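You operate a simulated robot arm through the tools that you are given. There is no shell and no other tool.

You are at the controls of a simulated robot arm. One attempt, no reset.

## Task
Test small compressor 29 on START; put it in the salvage tray if it shows OPEN, otherwise the reuse tray.
Fine: leave the tester off and the clip arm up. Set down upright: what you pick out. Where these are worked on the way, their far stop is far enough and under half their travel is too little: clip arm.
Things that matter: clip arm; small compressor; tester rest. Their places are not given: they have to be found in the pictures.

It is judged by the outcome, as a careful person would: the job done as asked, and still so three seconds after it is handed in. It fails if anything else is knocked over, pushed out of place, dropped, spilled or broken.

## Robot
A 7-joint arm with a two-finger parallel gripper, fixed in place. Base frame: the origin is at the foot of the arm, x ahead of it, y to its left, z up; the work surface is at about z = 880. Units: mm, degrees, N and s.
Its first joint turns from -132.0 to 132.0 degrees. Payload 3.91 kg.
The TCP is the grasp point between the finger pads, 30 mm short of the fingertips. In the tool frame z runs along the fingers and y along their closing line. The gripper opens to 110 mm. The fingers are 20 mm wide and 10 mm thick; the gripper's body (48 by 112 mm) begins 55 mm behind the TCP.
Orientation is told as [roll, pitch, yaw] about the base's x, y, z axes, in that order, counted from this pose: with the fingers straight down and closing along the base's y, the tool's x points along the base's -x, its y along +y and its z along -z.

## Interface
- The arm moves only by the tool apply_moves. Its argument "steps" is a list of rows, each a list of 7 numbers: the shift along the base's x, y, z in mm, then the turn, a rotation vector about the base's x, y, z in degrees, then the opening in per cent of the stroke, from 0 (shut) to 100 (fully open). In form: [[tx, ty, tz, ax, ay, az, grip], ...]. A call has 1 to 20 rows; each row is the pose to reach, as a shift and turn from the pose commanded when the call began. A row lasts 0.2 s, in which the tool goes at most 50 mm and 8.6 degrees; a call with a longer step from one row to the next is refused whole, and so is a gripper value outside its range. Where a pose cannot be reached the arm comes as near as it can. A force on the tool above 90 N (or 10 N above the force at the start of the call, whichever is more), or a blocked arm, ends the call early, and 0.2 s more pass. The fingers move at their own pace (about 108 mm/s each) and stop on an object; they squeeze with about 32 N. The grip force told is the motor's: it shows also when the fingers shut on nothing. Time passes only in rows, and 0.2 s behind the last, so rows that repeat a pose let the fingers close. It gives the time, the measured TCP pose, the force on the tool (base axes), the opening and the grip force at its end, in the units of the frame above (readings bear some noise), with the torque about the TCP (base axes, N m) and any sound that the robot's microphone picked up.
- Cameras (640 x 400 px; columns grow to the right, rows downward): "scene" is fixed at [399.4, -502.9, 1616.5]; the picture's right is [1.00, -0.02, 0.00], its down [-0.01, -0.30, -0.95] and it looks along [0.02, 0.95, -0.30] (base axes); focal length 333 px, centre (320, 200). "wrist" rides on the gripper at [72, 17, -103] in the tool frame; the picture's right is [-0.23, 0.97, 0.00], its down [-0.76, -0.18, -0.62] and it looks along [-0.61, -0.14, 0.78] (tool axes); focal length 222 px, centre (320, 200).
- get_image(camera): a new picture of that camera. No time passes.
- point_at(camera, pixels): for up to 12 pixels [column, row] of the newest picture of that camera ("zoom" is the newest enlarged one), the place [x, y, z] in the base frame of the surface seen there, good to about 2 mm. No time passes.
- enlarge(camera, box): a new picture of the part [left, top, right, bottom] of that camera's present view, enlarged. No time passes.
- hand_in(): hands the job in; it is judged then, once.

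Unless the task says otherwise, let go and move clear before handing in.

The tools are called after "Call:" as name(argument=value, ...) on one line, values as JSON. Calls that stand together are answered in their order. apply_moves: Moves the arm, as the interface text tells. Its arguments: {"type":"object","properties":{"steps":{"type":"array"}},"required":["steps"]} The other tools are called the same way: get_image (camera) takes a picture; point_at (camera, pixels) gives the place of the surface under pixels of a picture; enlarge (camera, box) takes an enlarged picture of a part of a camera's view; hand_in () hands the job in.

At the start:

```text
t: 0.0
position: [176.5, 519.5, 1492.1]
orientation: [0.1, 0.0, 0.0]
ft_force: [-0.7, -0.6, -0.6]
moment: [-0.02, 0.01, 0.02]
gripper_width: 110.2
grasp_force: 0.1
```

scene: 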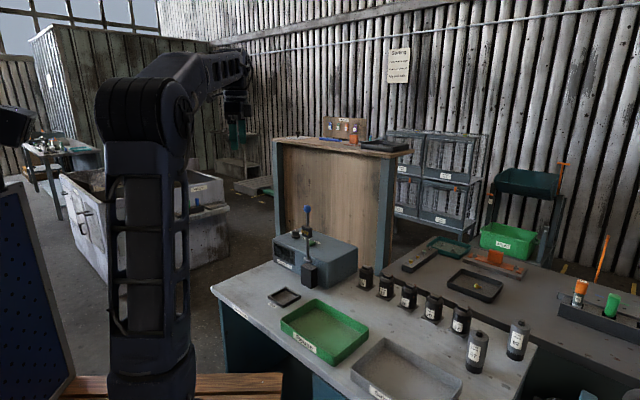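
wrist: 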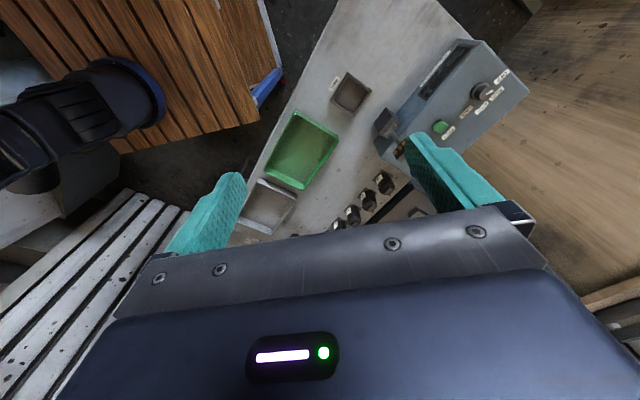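

The scene picture shows a bench with a tester (about pixel 315,255), a green and a grey tray, and a row of compressors (365–520, 275–350). I'll enlarge these areas to read the labels.

Call:
enlarge(camera="scene", box=[340, 250, 540, 375])

Call:
enlarge(camera="scene", box=[255, 195, 375, 310])

Call:
enlarge(camera="wrist", box=[320, 30, 540, 180])

Call:
enlarge(camera="scene", box=[260, 290, 480, 400])

Call:
enlarge(camera="scene", box=[380, 40, 420, 90])

```text
3.20 times, centred on (440, 312) of scene
```

zoom: 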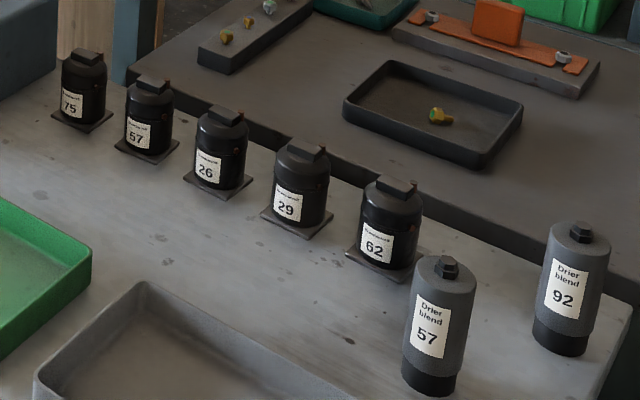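

```text
3.48 times, centred on (315, 252) of scene
```

zoom: 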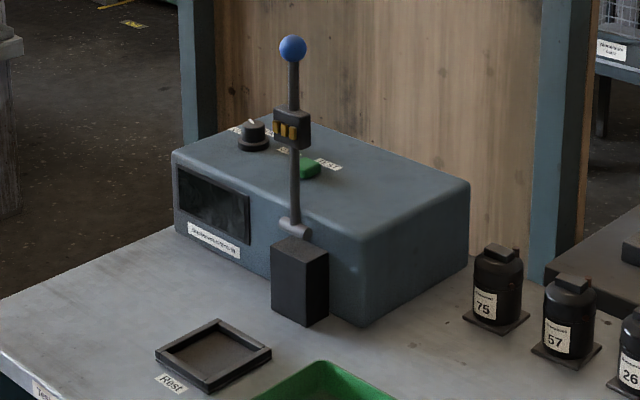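

```text
2.67 times, centred on (430, 105) of wrist
```

zoom: 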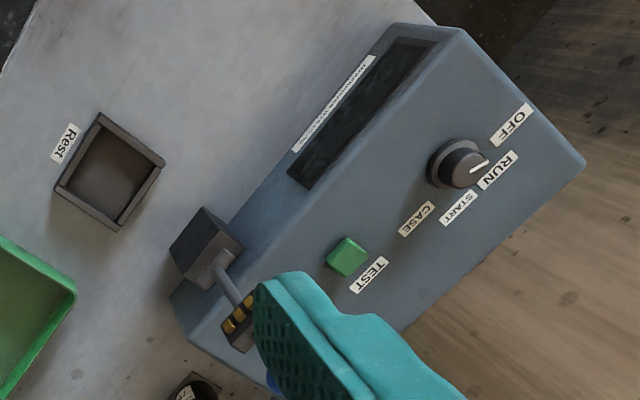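

```text
2.91 times, centred on (370, 345) of scene
```

zoom: 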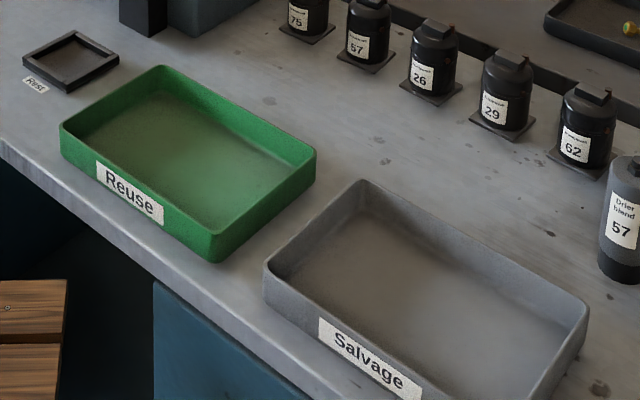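

```text
8.00 times, centred on (400, 65) of scene
```

zoom: 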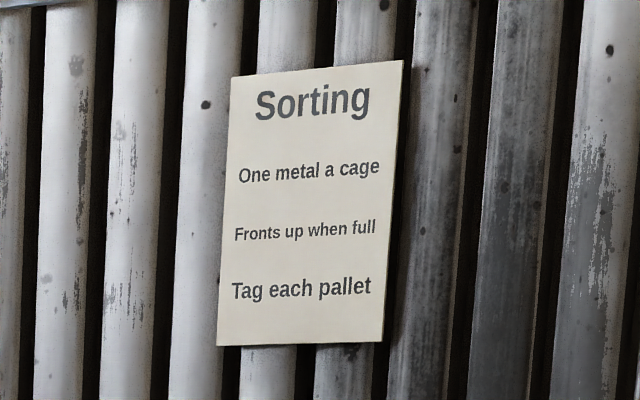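

The labels are legible: compressor 29 is at about scene pixel (434,306), and the tester has a knob with OFF/RUN/START/CASE, a TEST button and a clip lever with a blue ball. Next I'll measure the positions.

Call:
get_image(camera="scene")

Call:
point_at(camera="scene", pixels=[[307, 208], [307, 234], [307, 254], [309, 266], [309, 280], [285, 296], [295, 288], [282, 289], [289, 302], [304, 294], [302, 243], [312, 247]])

Call:
enlarge(camera="scene", box=[405, 285, 465, 330])

Call:
point_at(camera="wrist", pixels=[[348, 93], [354, 72], [341, 95], [332, 92], [368, 88], [360, 112], [439, 127], [482, 91], [486, 91], [397, 145], [386, 122], [398, 120]])

```text
taken
```

scene: 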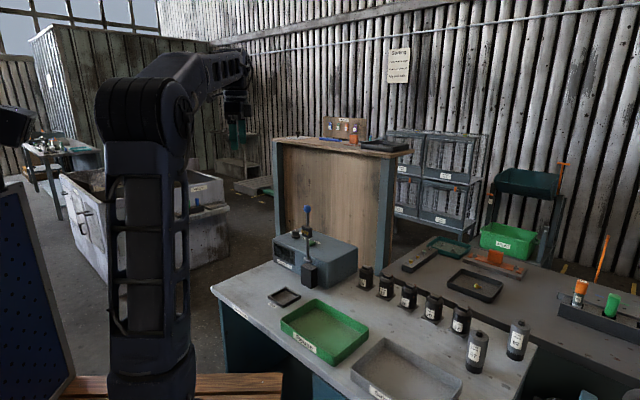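

```text
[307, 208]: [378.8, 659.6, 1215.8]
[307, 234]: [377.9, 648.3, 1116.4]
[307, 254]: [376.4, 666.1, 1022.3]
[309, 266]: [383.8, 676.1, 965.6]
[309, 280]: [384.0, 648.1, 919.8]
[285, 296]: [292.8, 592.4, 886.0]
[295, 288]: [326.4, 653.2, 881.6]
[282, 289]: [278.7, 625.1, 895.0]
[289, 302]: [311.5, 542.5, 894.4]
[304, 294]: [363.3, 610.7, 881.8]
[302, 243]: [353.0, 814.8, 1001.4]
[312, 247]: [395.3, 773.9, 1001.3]
```

```text
8.89 times, centred on (435, 308) of scene
```

zoom: 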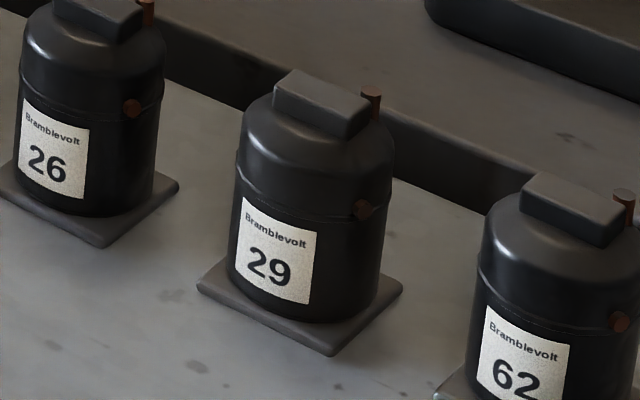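

```text
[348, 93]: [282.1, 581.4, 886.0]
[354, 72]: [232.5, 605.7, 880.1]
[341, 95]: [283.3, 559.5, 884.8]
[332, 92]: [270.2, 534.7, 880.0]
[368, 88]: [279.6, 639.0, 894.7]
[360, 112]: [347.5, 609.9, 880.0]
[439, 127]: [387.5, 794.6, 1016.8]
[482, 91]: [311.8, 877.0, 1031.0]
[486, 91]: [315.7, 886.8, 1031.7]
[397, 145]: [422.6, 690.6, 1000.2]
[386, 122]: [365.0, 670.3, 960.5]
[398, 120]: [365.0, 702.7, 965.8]
```

The tester body top is at z≈1001, the lever ball is at about (379,660,1216) and the rest is near (293,592). I'll measure the neighbouring structures and compressor 29 before moving closer.

Call:
point_at(camera="scene", pixels=[[340, 145], [290, 140], [405, 152], [340, 180], [215, 290], [348, 130], [120, 120], [185, 110]])

Call:
point_at(camera="zoom", pixels=[[200, 285], [330, 352], [402, 285], [285, 90], [340, 120], [300, 75], [362, 100], [235, 180], [388, 180], [275, 250], [371, 88], [120, 240]])

Call:
enlarge(camera="wrist", box=[230, 60, 440, 240])

```text
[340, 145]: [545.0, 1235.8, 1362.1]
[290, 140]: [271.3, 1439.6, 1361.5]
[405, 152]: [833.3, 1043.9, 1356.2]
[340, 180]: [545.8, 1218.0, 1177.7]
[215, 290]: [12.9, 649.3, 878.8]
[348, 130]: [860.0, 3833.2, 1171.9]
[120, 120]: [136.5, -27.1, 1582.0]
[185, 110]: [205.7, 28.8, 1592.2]
```

```text
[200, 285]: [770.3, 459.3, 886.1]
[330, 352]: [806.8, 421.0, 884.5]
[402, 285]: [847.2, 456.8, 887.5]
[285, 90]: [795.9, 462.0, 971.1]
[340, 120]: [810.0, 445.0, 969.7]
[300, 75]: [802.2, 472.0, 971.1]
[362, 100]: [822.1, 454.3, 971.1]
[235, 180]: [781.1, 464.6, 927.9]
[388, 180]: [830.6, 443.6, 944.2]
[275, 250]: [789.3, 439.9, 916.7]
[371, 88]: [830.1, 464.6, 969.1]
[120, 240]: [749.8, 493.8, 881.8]
```

```text
2.22 times, centred on (335, 150) of wrist
```

zoom: 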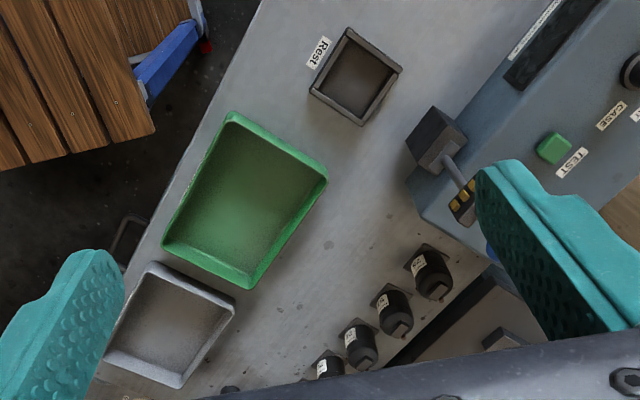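

Compressor 29 stands at about (808,458), about 91 mm tall on a roughly 54 mm square plate turned about 45°. I'll move the arm to look at the tester more closely from the wrist camera, well above the lever.

Call:
apply_moves(steps=[[-15, 30, -40, 0, 0, 0, 100], [-30, 60, -80, 0, 0, 0, 100], [-45, 90, -120, 0, 0, 0, 100], [-60, 120, -150, 0, 0, 0, 100], [-70, 150, -180, 0, 0, 0, 100], [-75, 180, -200, 0, 0, 0, 100], [-75, 180, -200, 0, 0, 0, 100]])

Call:
get_image(camera="wrist")

Call:
get_image(camera="scene")

```text
refused: row 1 steps farther than a row can; nothing moved
```

```text
taken
```

wrist: 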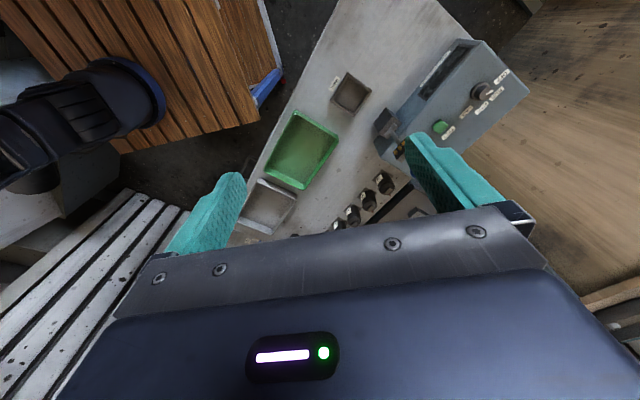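

```text
taken
```

scene: 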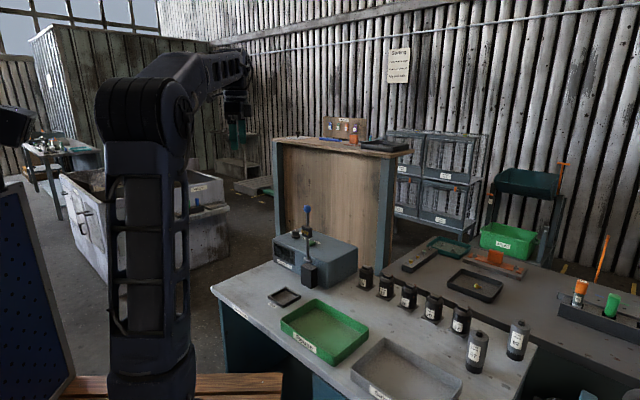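

The first call was refused for step size; nothing moved. I'll repeat the move with smaller steps.

Call:
apply_moves(steps=[[-5, 25, -28, 0, 0, 0, 100], [-10, 51, -57, 0, 0, 0, 100], [-15, 77, -85, 0, 0, 0, 100], [-20, 103, -114, 0, 0, 0, 100], [-25, 128, -142, 0, 0, 0, 100], [-30, 154, -171, 0, 0, 0, 100], [-35, 180, -200, 0, 0, 0, 100], [-35, 180, -200, 0, 0, 0, 100]])

Call:
get_image(camera="wrist")

Call:
get_image(camera="scene")

```text
t: 1.8
position: [140.7, 699.5, 1292.2]
orientation: [0.0, 0.0, 0.0]
ft_force: [0.7, -0.3, -0.9]
moment: [0.03, 0.03, 0.02]
gripper_width: 110.0
grasp_force: 0.1
```

```text
taken
```

wrist: 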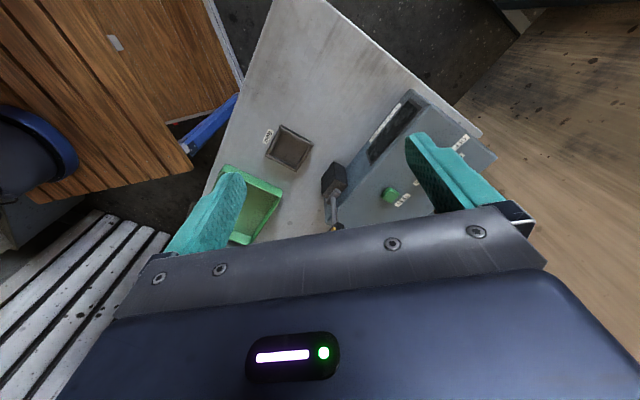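

```text
taken
```

scene: 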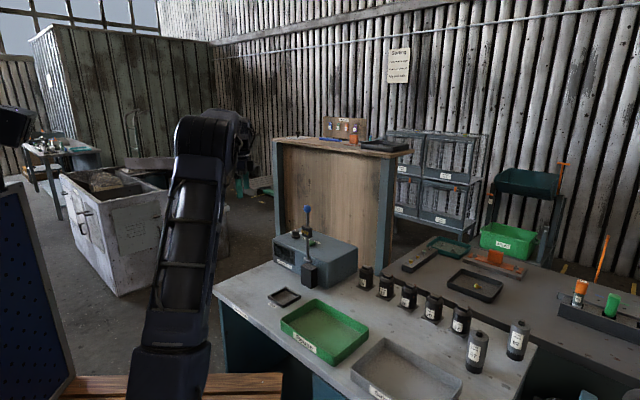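

The wrist view now shows the rest at (288,148) and the lever hinge at (335,180). I'll enlarge this area to measure the rest's edges.

Call:
enlarge(camera="wrist", box=[250, 110, 370, 250])

Call:
point_at(camera="wrist", pixels=[[284, 124], [313, 143], [295, 171], [265, 152], [289, 147], [334, 165], [345, 180], [325, 193], [391, 194], [338, 224], [333, 231], [380, 150]])

```text
2.86 times, centred on (310, 180) of wrist
```

zoom: 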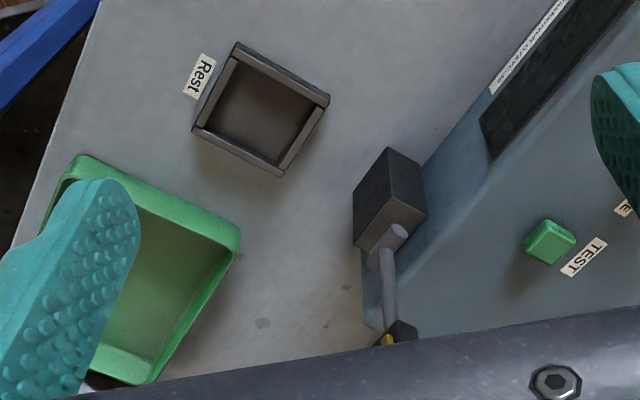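

```text
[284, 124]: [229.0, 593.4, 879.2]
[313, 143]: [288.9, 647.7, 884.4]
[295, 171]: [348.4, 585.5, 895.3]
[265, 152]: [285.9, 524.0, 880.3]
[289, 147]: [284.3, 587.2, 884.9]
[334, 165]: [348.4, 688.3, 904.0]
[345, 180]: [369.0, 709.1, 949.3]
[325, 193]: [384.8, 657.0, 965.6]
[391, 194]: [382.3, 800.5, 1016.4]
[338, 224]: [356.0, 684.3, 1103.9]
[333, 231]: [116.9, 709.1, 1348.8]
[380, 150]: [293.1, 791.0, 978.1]
```

The rest's frame corners in the zoom are near (238,43), (330,97), (283,176) and (193,130). I'll measure points on the rim, the floor and the clip hinge.

Call:
point_at(camera="zoom", pixels=[[240, 50], [325, 99], [281, 171], [198, 130], [263, 108], [237, 62], [312, 106], [276, 160], [206, 124], [285, 75], [300, 138], [219, 90]])

Call:
point_at(camera="zoom", pixels=[[388, 148], [427, 214], [355, 246], [400, 230], [372, 260], [390, 300], [400, 335], [548, 240], [385, 200]])

```text
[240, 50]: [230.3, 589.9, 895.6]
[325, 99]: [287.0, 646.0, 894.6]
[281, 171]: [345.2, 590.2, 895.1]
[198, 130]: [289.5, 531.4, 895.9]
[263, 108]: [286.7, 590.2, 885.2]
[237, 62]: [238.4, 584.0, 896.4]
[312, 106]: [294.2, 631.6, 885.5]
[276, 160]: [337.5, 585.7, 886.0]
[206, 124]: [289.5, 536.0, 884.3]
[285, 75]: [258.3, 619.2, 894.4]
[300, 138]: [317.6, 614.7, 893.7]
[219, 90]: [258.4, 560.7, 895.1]
```

```text
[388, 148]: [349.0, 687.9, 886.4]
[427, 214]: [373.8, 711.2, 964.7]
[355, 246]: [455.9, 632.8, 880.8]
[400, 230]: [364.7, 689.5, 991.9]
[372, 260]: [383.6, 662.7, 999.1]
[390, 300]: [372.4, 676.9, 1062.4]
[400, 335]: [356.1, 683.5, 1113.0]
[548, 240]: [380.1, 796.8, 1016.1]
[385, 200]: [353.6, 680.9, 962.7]
```

The rest's centre is about (288,589) with floor z≈885, rim z≈895, inner side ~68 mm, turned 45°; the lever hinge is near (376,672,990). I'll move over so the knob comes into clear view.

Call:
apply_moves(steps=[[20, 34, 0, 0, 0, 0, 100], [40, 67, 0, 0, 0, 0, 100], [60, 100, 0, 0, 0, 0, 100], [60, 100, 0, 0, 0, 0, 100]])

Call:
get_image(camera="wrist")

Call:
enlarge(camera="wrist", box=[310, 90, 420, 160])

```text
t: 2.8
position: [201.7, 803.0, 1291.4]
orientation: [-0.1, -0.1, 0.0]
ft_force: [0.1, -0.1, 0.5]
moment: [-0.01, 0.0, 0.01]
gripper_width: 109.7
grasp_force: 0.1
```

```text
taken
```

wrist: 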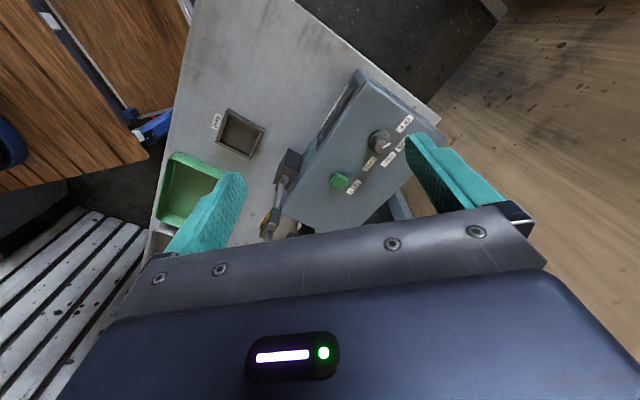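

```text
5.71 times, centred on (365, 125) of wrist
```

zoom: 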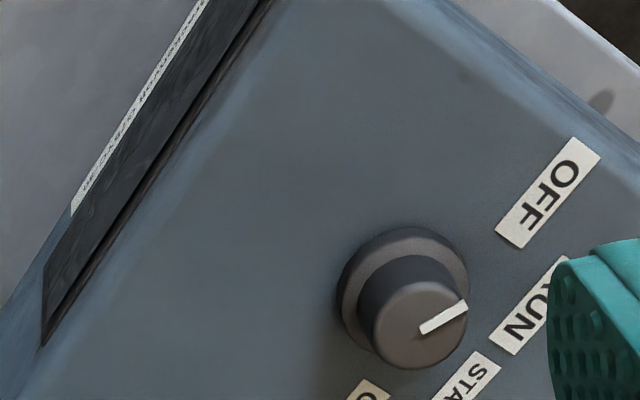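

The knob is at zoom (420,325) with its white mark pointing up-right. I'll get 3D points of the mark and the labels to work out the angles.

Call:
point_at(camera="zoom", pixels=[[425, 328], [462, 308], [380, 325], [455, 345], [415, 290], [420, 362], [548, 193], [525, 315], [465, 385], [372, 392], [400, 240], [345, 300]])

Call:
enlarge(camera="wrist", box=[350, 120, 430, 190])

Call:
point_at(camera="wrist", pixels=[[405, 124], [400, 145], [388, 158], [370, 164], [354, 187], [339, 181], [344, 178], [380, 138], [379, 152]])

```text
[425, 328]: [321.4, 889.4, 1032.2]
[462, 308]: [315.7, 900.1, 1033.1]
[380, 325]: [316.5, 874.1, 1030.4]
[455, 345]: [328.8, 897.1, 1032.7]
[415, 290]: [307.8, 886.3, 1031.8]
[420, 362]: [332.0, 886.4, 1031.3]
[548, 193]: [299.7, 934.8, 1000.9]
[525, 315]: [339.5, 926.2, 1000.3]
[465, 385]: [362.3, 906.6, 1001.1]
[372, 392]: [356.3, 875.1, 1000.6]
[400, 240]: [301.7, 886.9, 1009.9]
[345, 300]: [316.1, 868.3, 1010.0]
```

```text
5.71 times, centred on (390, 155) of wrist
```

zoom: 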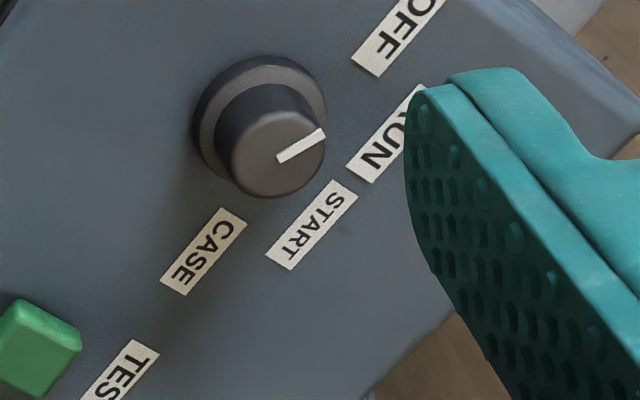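

```text
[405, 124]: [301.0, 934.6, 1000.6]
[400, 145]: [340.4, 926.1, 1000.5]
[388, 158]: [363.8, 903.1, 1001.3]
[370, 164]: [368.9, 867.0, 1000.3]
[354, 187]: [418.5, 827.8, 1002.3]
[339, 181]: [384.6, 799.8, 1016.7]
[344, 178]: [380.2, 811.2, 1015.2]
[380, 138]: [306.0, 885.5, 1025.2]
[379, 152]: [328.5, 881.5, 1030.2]
```

The mark points at about 112°, which lines up with OFF; RUN, START and CASE follow at 45° steps (67°, 22°, −23°), so START is −90° from here. Next I'll raise the tool over the lever, turn it to yaw 45 and look at compressor 29 up close.

Call:
apply_moves(steps=[[0, 0, 45, 0, 0, 0, 100], [10, -10, 80, 0, 0, 3, 100], [45, -37, 90, 0, 0, 6, 100], [80, -64, 90, 0, 0, 9, 100], [115, -91, 90, 0, 0, 12, 100], [150, -118, 90, 0, 0, 15, 100], [185, -145, 90, 0, 0, 18, 100], [220, -172, 90, 0, 0, 21, 100], [255, -199, 80, 0, 0, 24, 100], [290, -226, 60, 0, 0, 27, 100], [325, -253, 40, 0, 0, 30, 100], [360, -280, 20, 0, 0, 33, 100], [395, -307, 0, 0, 0, 36, 100], [430, -334, -20, 0, 0, 39, 100], [465, -361, -40, 0, 0, 42, 100], [500, -388, -60, 0, 0, 45, 100], [530, -410, -80, 0, 0, 45, 100], [530, -410, -80, 0, 0, 45, 100]])

Call:
get_image(camera="wrist")

Call:
get_image(camera="scene")

```text
t: 6.6
position: [734.1, 390.2, 1215.4]
orientation: [0.0, 0.0, 44.9]
ft_force: [0.2, 0.2, 0.0]
moment: [0.01, 0.01, 0.03]
gripper_width: 110.1
grasp_force: 0.1
```

```text
taken
```

wrist: 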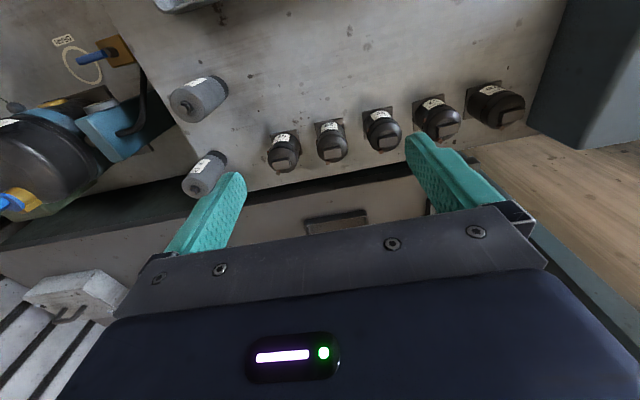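

```text
taken
```

scene: 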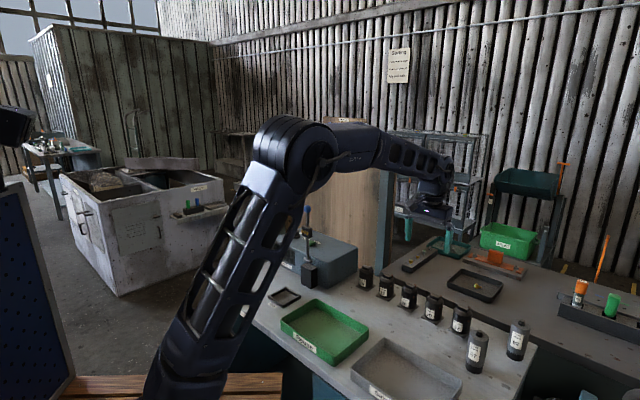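

The wrist view shows the compressor row; second from the left, at about (332,138), should be 29. I'll enlarge to confirm and measure it.

Call:
enlarge(camera="wrist", box=[260, 95, 410, 185])

```text
4.27 times, centred on (335, 140) of wrist
```

zoom: 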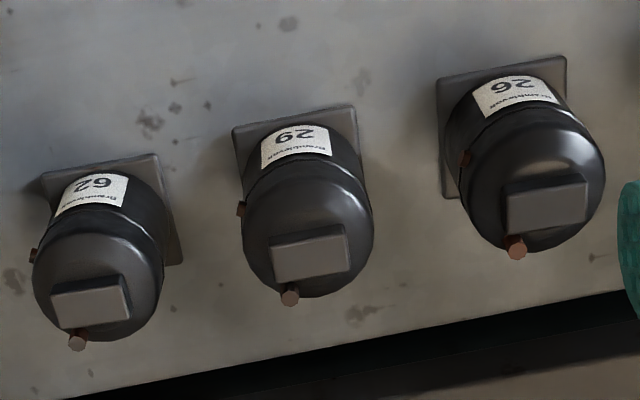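

Call:
point_at(camera="zoom", pixels=[[235, 130], [352, 107], [243, 209], [370, 195], [306, 170], [307, 255], [275, 240], [342, 228], [349, 268], [278, 280], [290, 298], [308, 210]])

Call:
point_at(camera="zoom", pixels=[[505, 115], [548, 205], [445, 195], [90, 300], [165, 225], [175, 262], [100, 240], [450, 80], [565, 60], [310, 320], [250, 170], [356, 150]])

```text
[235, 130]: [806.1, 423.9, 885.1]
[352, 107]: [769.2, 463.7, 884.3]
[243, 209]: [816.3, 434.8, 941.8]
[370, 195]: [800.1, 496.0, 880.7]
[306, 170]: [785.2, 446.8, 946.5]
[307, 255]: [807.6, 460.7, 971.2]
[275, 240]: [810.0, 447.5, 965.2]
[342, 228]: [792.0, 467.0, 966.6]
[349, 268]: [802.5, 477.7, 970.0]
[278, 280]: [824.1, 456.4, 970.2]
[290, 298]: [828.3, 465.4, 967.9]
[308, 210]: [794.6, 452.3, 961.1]
```

```text
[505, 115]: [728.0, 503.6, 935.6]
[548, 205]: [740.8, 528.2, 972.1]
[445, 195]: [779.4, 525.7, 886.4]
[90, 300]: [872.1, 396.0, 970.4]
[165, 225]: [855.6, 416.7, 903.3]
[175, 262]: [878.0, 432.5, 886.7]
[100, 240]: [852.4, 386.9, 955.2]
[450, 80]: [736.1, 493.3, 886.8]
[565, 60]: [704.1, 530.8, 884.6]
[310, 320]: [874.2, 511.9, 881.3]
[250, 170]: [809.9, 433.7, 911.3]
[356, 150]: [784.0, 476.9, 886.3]
```

Compressor 29 is confirmed at about (808,460.5), with a side stub at about −75°, so I'll grip along −30°/150° (yaw 60) to stay clear of the stub and the label. I'll first go above it at z≈1040 and check.

Call:
apply_moves(steps=[[20, 18, -35, 0, 0, 5, 90], [40, 36, -70, 0, 0, 10, 80], [60, 54, -105, 0, 0, 15, 75], [74, 70, -140, 0, 0, 15, 75], [74, 70, -175, 0, 0, 15, 75], [74, 70, -175, 0, 0, 15, 75], [74, 70, -175, 0, 0, 15, 75], [74, 70, -175, 0, 0, 15, 75]])

Call:
get_image(camera="wrist")

Call:
enlarge(camera="scene", box=[370, 220, 530, 330])

```text
t: 8.4
position: [807.5, 461.0, 1037.7]
orientation: [-0.1, -0.1, 59.9]
ft_force: [0.2, 0.8, -0.3]
moment: [-0.01, -0.02, -0.02]
gripper_width: 82.3
grasp_force: 0.0
```

```text
taken
```

wrist: 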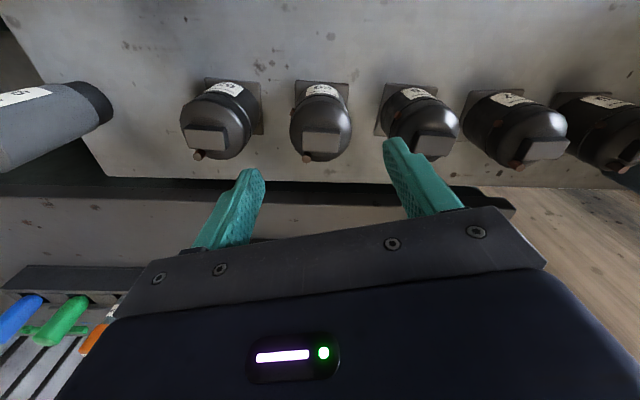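

```text
3.64 times, centred on (450, 275) of scene
```

zoom: 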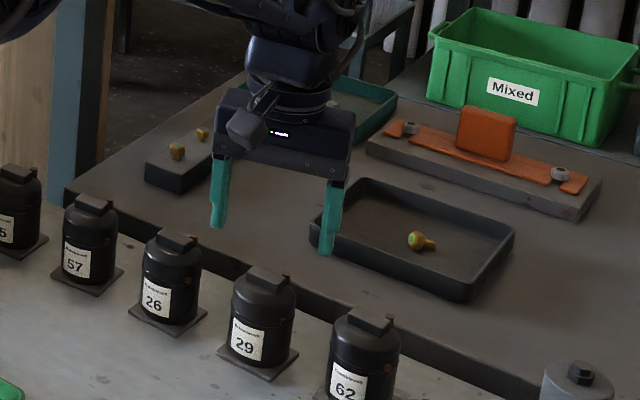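

The tool reads (807.5, 461, 1037.7) at yaw 60. I'll check the cap position (about wrist pixel 320,142) once more before descending.

Call:
enlarge(camera="wrist", box=[270, 70, 380, 170])

Call:
point_at(camera="wrist", pixels=[[320, 142], [303, 134], [338, 134], [338, 150], [303, 150], [290, 128], [351, 128], [320, 108], [294, 108], [348, 108], [251, 178], [398, 150]])

```text
4.00 times, centred on (325, 120) of wrist
```

zoom: 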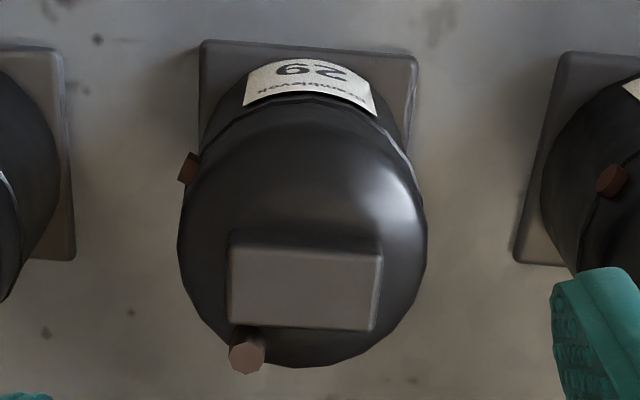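

```text
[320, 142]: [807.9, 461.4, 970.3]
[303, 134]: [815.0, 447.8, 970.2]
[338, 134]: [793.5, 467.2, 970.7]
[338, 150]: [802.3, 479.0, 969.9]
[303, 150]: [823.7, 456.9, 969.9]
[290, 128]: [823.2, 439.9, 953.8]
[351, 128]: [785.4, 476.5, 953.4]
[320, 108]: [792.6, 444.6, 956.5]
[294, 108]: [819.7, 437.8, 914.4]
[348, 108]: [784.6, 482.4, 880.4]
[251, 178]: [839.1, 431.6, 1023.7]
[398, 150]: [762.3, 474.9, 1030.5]
```

The cap's centre reads (808,462), which matches the tool position. I'll descend to z≈931 with the fingers at 75 %, watching the force.

Call:
apply_moves(steps=[[0, 0, -35, 0, 0, 0, 75], [0, 0, -70, 0, 0, 0, 75], [0, 0, -95, 0, 0, 0, 75], [0, 0, -106, 0, 0, 0, 75], [0, 0, -106, 0, 0, 0, 75]])

Call:
enlarge(camera="scene", box=[370, 240, 510, 340])

Call:
get_image(camera="wrist")

```text
t: 9.6
position: [806.7, 458.9, 931.1]
orientation: [-0.1, 0.0, 60.0]
ft_force: [0.0, 0.2, -0.1]
moment: [0.01, 0.0, -0.02]
gripper_width: 82.7
grasp_force: 0.0
```

```text
4.00 times, centred on (440, 290) of scene
```

zoom: 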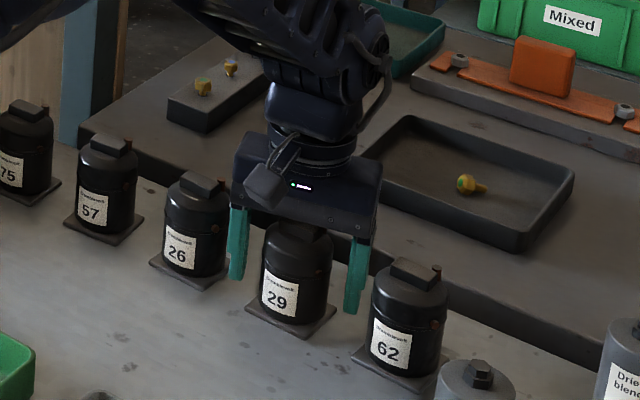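

```text
taken
```

wrist: 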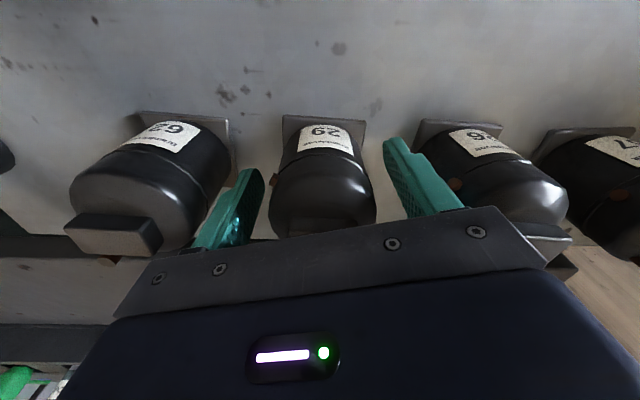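

The fingers straddle 29 with clear gaps to 26 and 62. I'll close the grip now.

Call:
apply_moves(steps=[[0, 0, 0, 0, 0, 0, 60], [0, 0, 0, 0, 0, 0, 48], [0, 0, 0, 0, 0, 0, 40], [0, 0, 0, 0, 0, 0, 35], [0, 0, 0, 0, 0, 0, 30], [0, 0, 0, 0, 0, 0, 30]])

Call:
get_image(camera="wrist")

```text
t: 11.0
position: [807.3, 459.8, 930.5]
orientation: [0.0, 0.0, 60.0]
ft_force: [-2.8, 1.2, -1.5]
moment: [-0.03, -0.03, 0.01]
gripper_width: 55.1
grasp_force: 32.4
```

```text
taken
```

wrist: 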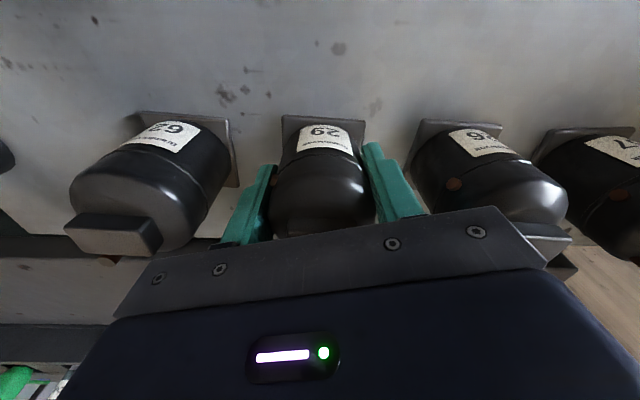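

Grip holds at 55 mm with 32 N. I'll lift straight up 120 mm and check the load.

Call:
apply_moves(steps=[[0, 0, 15, 0, 0, 0, 30], [0, 0, 45, 0, 0, 0, 30], [0, 0, 85, 0, 0, 0, 30], [0, 0, 120, 0, 0, 0, 30], [0, 0, 120, 0, 0, 0, 30]])

Call:
get_image(camera="scene")

```text
t: 12.2
position: [805.4, 458.6, 1050.8]
orientation: [-0.1, -0.1, 60.1]
ft_force: [0.7, 0.5, -6.1]
moment: [-0.01, 0.01, -0.04]
gripper_width: 55.0
grasp_force: 31.9
```

```text
taken
```

scene: 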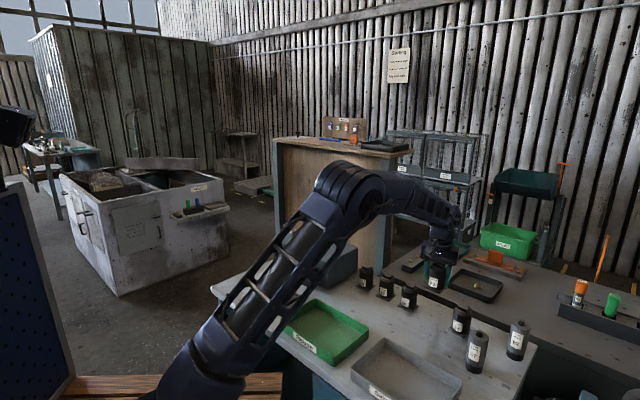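

It's lifted cleanly with about 6 N of load. I'll carry it to above the rest along a route that stays on the base side of the lever.

Call:
apply_moves(steps=[[-20, 0, 0, 0, 0, 0, 30], [-50, 0, 0, 0, 0, 0, 30], [-85, 0, 0, 0, 0, 0, 30], [-120, 0, 0, 0, 0, 0, 30], [-155, 0, 0, 0, 0, 0, 30], [-190, 0, 0, 0, 0, 0, 30], [-225, 0, 0, 0, 0, 0, 30], [-260, 0, 0, 0, 0, 0, 30], [-295, 2, 0, 0, 0, 0, 30], [-330, 7, 0, 0, 0, 0, 30], [-365, 14, 0, 0, 0, 0, 30], [-398, 28, 0, 0, 0, 0, 30], [-430, 45, 0, 0, 0, 0, 30], [-460, 66, 0, 0, 0, 0, 30], [-485, 90, 0, 0, 0, 0, 30], [-505, 112, 0, 0, 0, 0, 30], [-519, 128.5, 0, 0, 0, 0, 30], [-519, 128.5, 0, 0, 0, 0, 30], [-519, 128.5, 0, 0, 0, 0, 30]])

Call:
get_image(camera="scene")

Call:
get_image(camera="wrist")

```text
t: 16.2
position: [286.7, 586.5, 1049.9]
orientation: [0.0, 0.0, 60.0]
ft_force: [-0.9, 0.4, -5.6]
moment: [-0.01, -0.01, -0.03]
gripper_width: 55.1
grasp_force: 31.8
```

```text
taken
```

scene: 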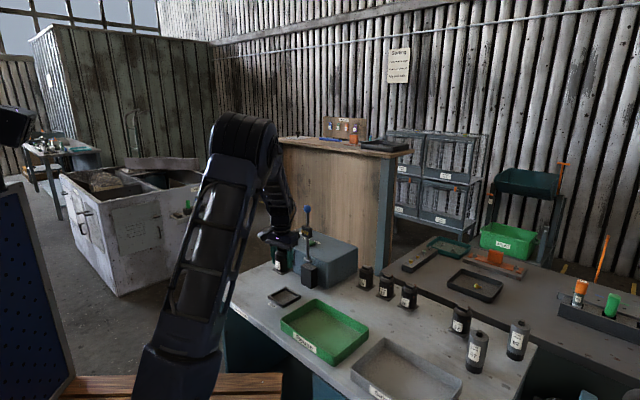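

```text
taken
```

wrist: 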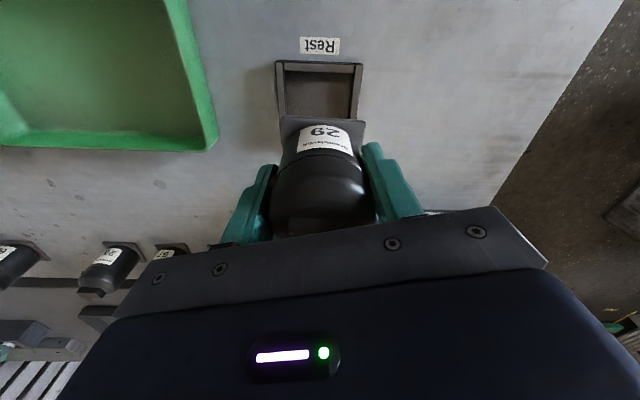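

The compressor hangs above the rest with its label facing the "Rest" tag. I'll measure the frame and the base plate (corners near (281,117) and (363,122)) before lowering.

Call:
enlarge(camera="wrist", box=[260, 40, 390, 160])

Call:
point_at(camera="wrist", pixels=[[278, 64], [360, 66], [283, 118], [362, 123], [284, 72], [354, 75], [288, 116], [352, 115], [276, 100], [358, 110]])

```text
3.33 times, centred on (325, 100) of wrist
```

zoom: 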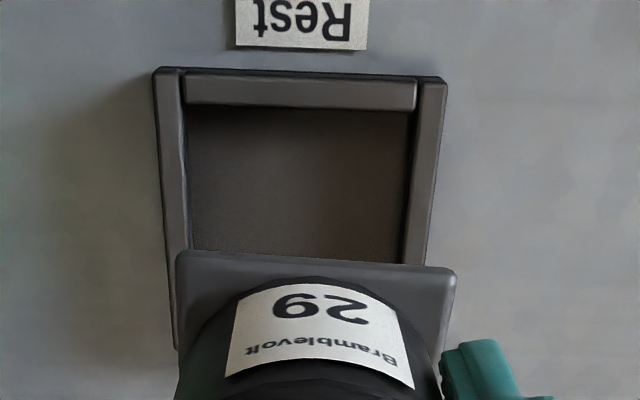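

```text
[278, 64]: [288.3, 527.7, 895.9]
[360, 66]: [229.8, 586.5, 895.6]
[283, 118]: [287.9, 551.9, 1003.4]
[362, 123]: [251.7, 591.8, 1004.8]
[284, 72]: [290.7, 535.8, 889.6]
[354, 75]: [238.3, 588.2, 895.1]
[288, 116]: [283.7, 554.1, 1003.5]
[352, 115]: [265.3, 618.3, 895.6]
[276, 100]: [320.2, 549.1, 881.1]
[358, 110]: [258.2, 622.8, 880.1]
```

The base plate is turned about 2.5° from the frame and is within 2 mm of centre. I'll correct that and lower to just above the floor.

Call:
apply_moves(steps=[[-1, -1, -30, 0, 0, 2.5, 30], [-1, -1, -60, 0, 0, 2.5, 30], [-1, -1, -85, 0, 0, 2.5, 30], [-1, -1, -98, 0, 0, 2.5, 30], [-1, -1, -98, 0, 0, 2.5, 30], [-1, -1, -98, 0, 0, 2.5, 30]])

Call:
get_image(camera="wrist")

Call:
enlarge(camera="scene", box=[245, 210, 345, 310])

Call:
enlarge(camera="wrist", box=[260, 70, 390, 190])

```text
t: 17.6
position: [286.5, 586.6, 951.9]
orientation: [-0.1, 0.1, 62.6]
ft_force: [0.4, -0.1, -5.3]
moment: [-0.01, 0.02, 0.02]
gripper_width: 55.2
grasp_force: 31.6
```

```text
taken
```

wrist: 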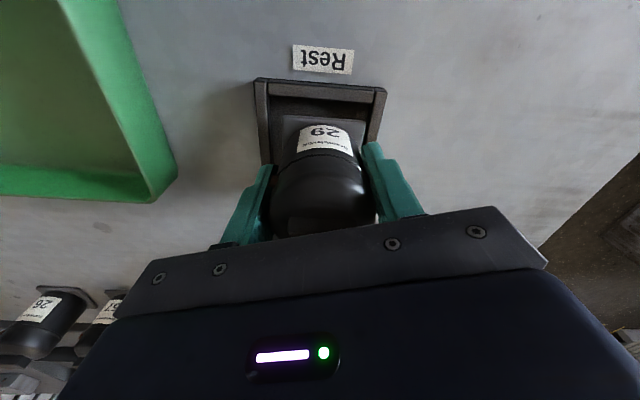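

```text
4.00 times, centred on (295, 260) of scene
```

zoom: 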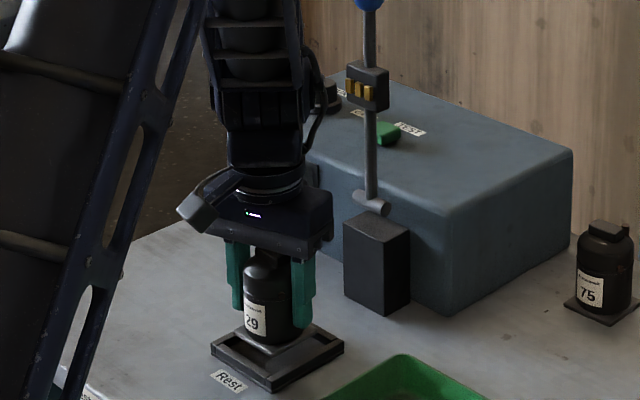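

```text
3.33 times, centred on (325, 130) of wrist
```

zoom: 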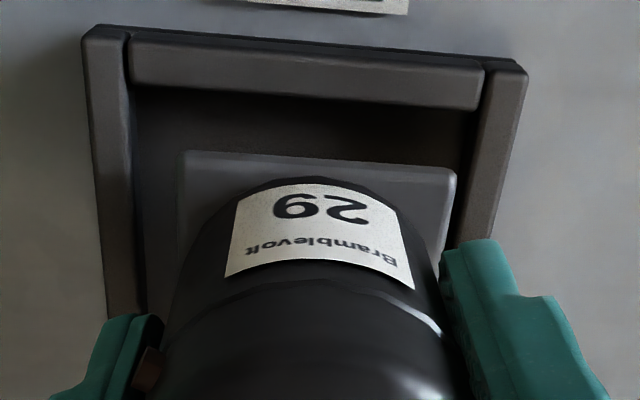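

The base is now just above the frame and looks centred and parallel. I'll check the numbers.

Call:
point_at(camera="zoom", pixels=[[135, 60], [483, 85], [185, 155], [453, 172], [190, 160], [446, 178], [135, 80], [480, 108]])

```text
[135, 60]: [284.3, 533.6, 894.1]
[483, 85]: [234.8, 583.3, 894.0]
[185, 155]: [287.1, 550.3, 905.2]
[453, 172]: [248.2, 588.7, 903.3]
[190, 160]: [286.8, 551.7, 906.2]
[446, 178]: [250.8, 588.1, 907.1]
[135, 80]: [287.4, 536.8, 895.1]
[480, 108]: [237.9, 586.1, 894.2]
```

Base centre (287,589) against frame centre about (288,588) is a good fit. I'll lower the last 18 mm slowly.

Call:
apply_moves(steps=[[0, -0.5, -6, 0, 0, 0, 30], [0, -0.5, -12, 0, 0, 0, 30], [0, -0.5, -15, 0, 0, 0, 30], [0, -0.5, -17, 0, 0, 0, 30], [0, -0.5, -18, 0, 0, 0, 30], [0, -0.5, -18, 0, 0, 0, 30]])

Call:
get_image(camera="wrist")

```text
t: 19.0
position: [286.0, 585.6, 935.7]
orientation: [0.0, -0.2, 62.6]
ft_force: [3.9, 2.6, 16.0]
moment: [-0.47, 0.11, -0.01]
gripper_width: 55.4
grasp_force: 31.9
```

```text
taken
```

wrist: 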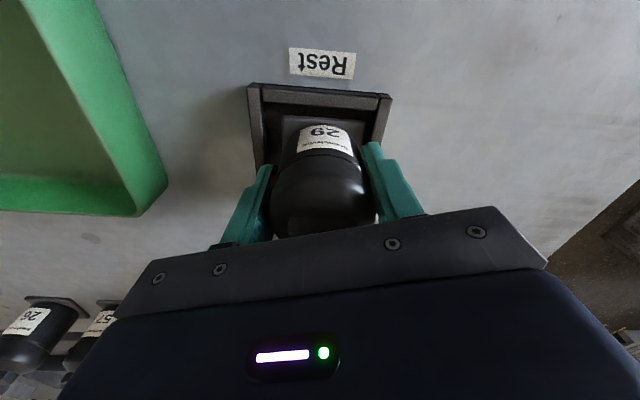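

A 16 N upward force shows it is seated on the floor. I'll ease up 1 mm, release and rise straight up.

Call:
apply_moves(steps=[[0, 0, 1, 0, 0, 0, 40], [0, 0, 1, 0, 0, 0, 52], [0, 0, 1, 0, 0, 0, 62], [0, 0, 1, 0, 0, 0, 72], [0, 0, 1, 0, 0, 0, 75], [0, 0, 20, 0, 0, 0, 75], [0, 0, 50, 0, 0, 0, 75], [0, 0, 85, 0, 0, 0, 75], [0, 0, 125, 0, 0, 0, 75], [0, 0, 125, 0, 0, 0, 75]])

Call:
get_image(camera="wrist")

Call:
enlarge(camera="wrist", box=[260, 60, 390, 190])

Call:
enlarge(camera="scene", box=[245, 200, 345, 310])

```text
t: 21.2
position: [285.4, 588.5, 1060.9]
orientation: [-0.1, -0.1, 62.5]
ft_force: [0.3, -0.7, 0.3]
moment: [0.02, 0.0, 0.02]
gripper_width: 82.6
grasp_force: 0.0
```

```text
taken
```

wrist: 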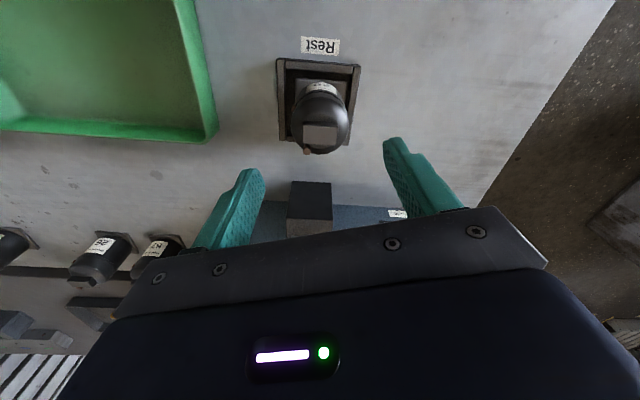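

```text
3.08 times, centred on (325, 125) of wrist
```

zoom: 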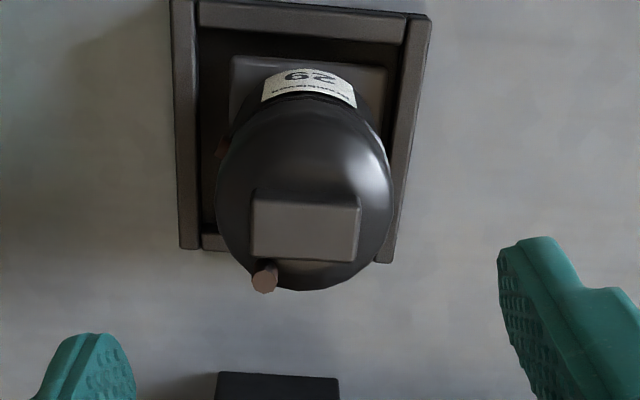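

```text
3.64 times, centred on (295, 255) of scene
```

zoom: 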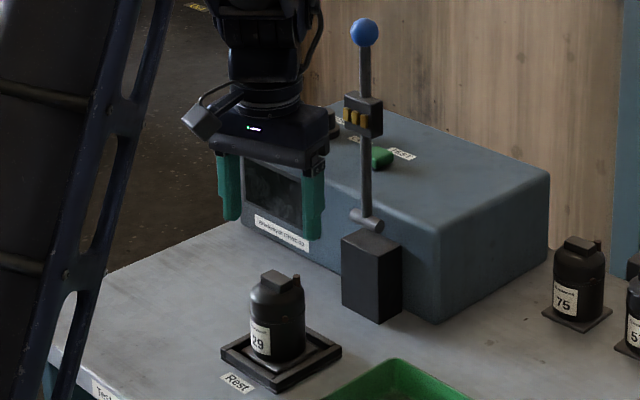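

29 sits upright and square in the rest. Now I'll measure the clip lever: ball at zoom (364,32), head (363,115), hinge pin (367,218).

Call:
enlarge(camera="scene", box=[290, 200, 330, 290])

Call:
point_at(camera="scene", pixels=[[307, 208], [307, 206], [307, 210], [305, 208], [309, 208], [308, 217], [307, 222], [308, 243], [308, 250], [308, 258], [306, 257], [310, 260]])

```text
4.44 times, centred on (310, 245) of scene
```

zoom: 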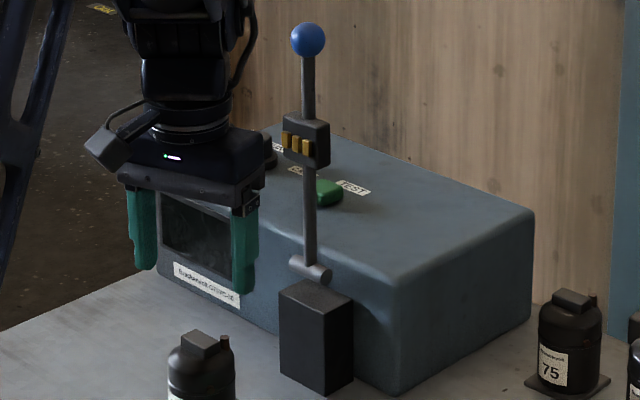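

```text
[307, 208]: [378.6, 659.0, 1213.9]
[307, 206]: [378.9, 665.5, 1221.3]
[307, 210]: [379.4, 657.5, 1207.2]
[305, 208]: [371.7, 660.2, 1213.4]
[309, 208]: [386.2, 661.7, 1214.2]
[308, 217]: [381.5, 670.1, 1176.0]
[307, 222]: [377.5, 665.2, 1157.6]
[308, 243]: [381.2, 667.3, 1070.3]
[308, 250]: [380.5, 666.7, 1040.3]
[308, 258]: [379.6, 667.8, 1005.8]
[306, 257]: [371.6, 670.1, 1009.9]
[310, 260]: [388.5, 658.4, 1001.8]
```

The ball (radius ≈14 mm) centres near (379,672,1206), the hinge is near (380,672,997), and the swing is toward the rest. I'll rise, move over the ball at yaw 45 and take a look before descending onto it.

Call:
apply_moves(steps=[[0, 0, 45, 0, 0, 0, 75], [0, 0, 90, 0, 0, -4, 75], [0, 0, 135, 0, 0, -8, 75], [0, 0, 180, 0, 0, -12, 75], [0, 0, 215, 0, 0, -16, 75], [20, 18, 230, 0, 0, -17.5, 75], [45, 40, 230, 0, 0, -17.5, 75], [70, 62, 230, 0, 0, -17.5, 75], [93.5, 85, 230, 0, 0, -17.5, 75], [93.5, 85, 230, 0, 0, -17.5, 75], [93.5, 85, 230, 0, 0, -17.5, 75]])

Call:
get_image(camera="wrist")

Call:
enlarge(camera="scene", box=[265, 160, 365, 260])

```text
t: 23.6
position: [380.9, 668.5, 1289.1]
orientation: [-0.1, -0.1, 45.0]
ft_force: [0.0, -0.6, 1.1]
moment: [-0.03, 0.03, -0.02]
gripper_width: 82.2
grasp_force: 0.1
```

```text
taken
```

wrist: 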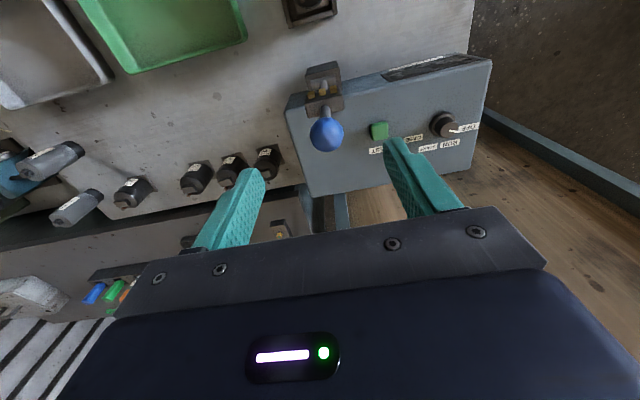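

```text
4.00 times, centred on (315, 210) of scene
```

zoom: 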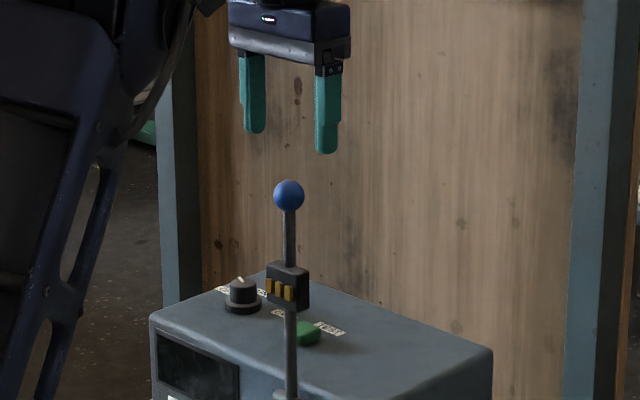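

Call:
enlarge(camera="wrist", box=[280, 50, 380, 180])

Call:
point_at(camera="wrist", pixels=[[327, 134], [327, 128], [313, 134], [341, 134], [327, 148], [326, 112], [325, 85], [324, 70]])

```text
3.08 times, centred on (330, 115) of wrist
```

zoom: 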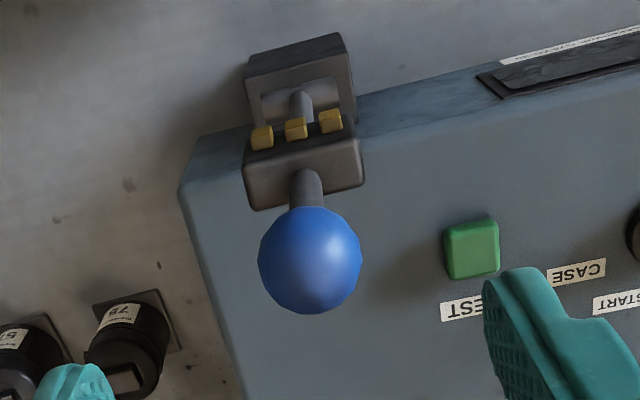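

```text
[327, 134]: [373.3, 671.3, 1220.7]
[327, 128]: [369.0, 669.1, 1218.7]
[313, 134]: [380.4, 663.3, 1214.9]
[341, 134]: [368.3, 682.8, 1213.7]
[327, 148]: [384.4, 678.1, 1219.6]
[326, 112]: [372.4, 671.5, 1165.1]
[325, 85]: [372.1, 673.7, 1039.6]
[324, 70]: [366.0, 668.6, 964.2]
```

The ball's centre works out at about (378,674,1207), nearly under the tool. I'll descend around it and close gently.

Call:
apply_moves(steps=[[-0.5, 2, -30, 0, 0, 0, 70], [-0.5, 2, -60, 0, 0, 0, 65], [-0.5, 2, -83, 0, 0, 0, 60], [-0.5, 2, -83, 0, 0, 0, 60]])

Call:
get_image(camera="wrist")

Call:
enlarge(camera="scene", box=[265, 160, 365, 260])

```text
t: 24.6
position: [379.6, 672.5, 1206.4]
orientation: [0.0, 0.0, 45.0]
ft_force: [0.5, -1.0, 0.6]
moment: [0.01, 0.01, -0.01]
gripper_width: 66.1
grasp_force: 0.0
```

```text
taken
```

wrist: 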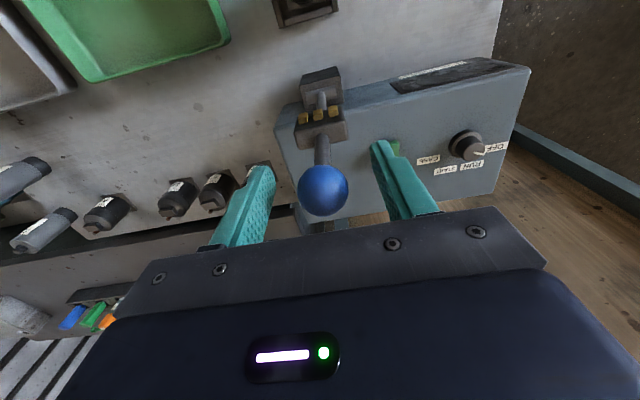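

```text
4.00 times, centred on (315, 210) of scene
```

zoom: 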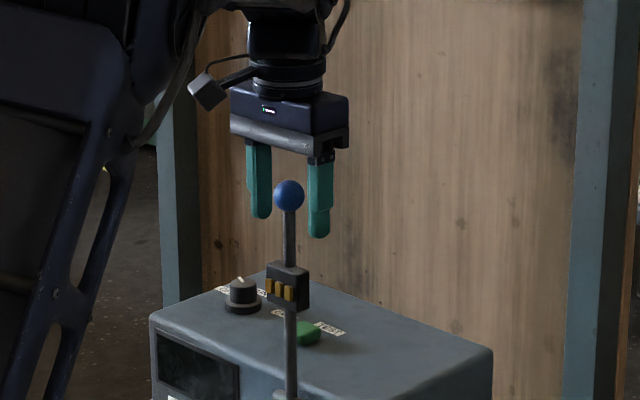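

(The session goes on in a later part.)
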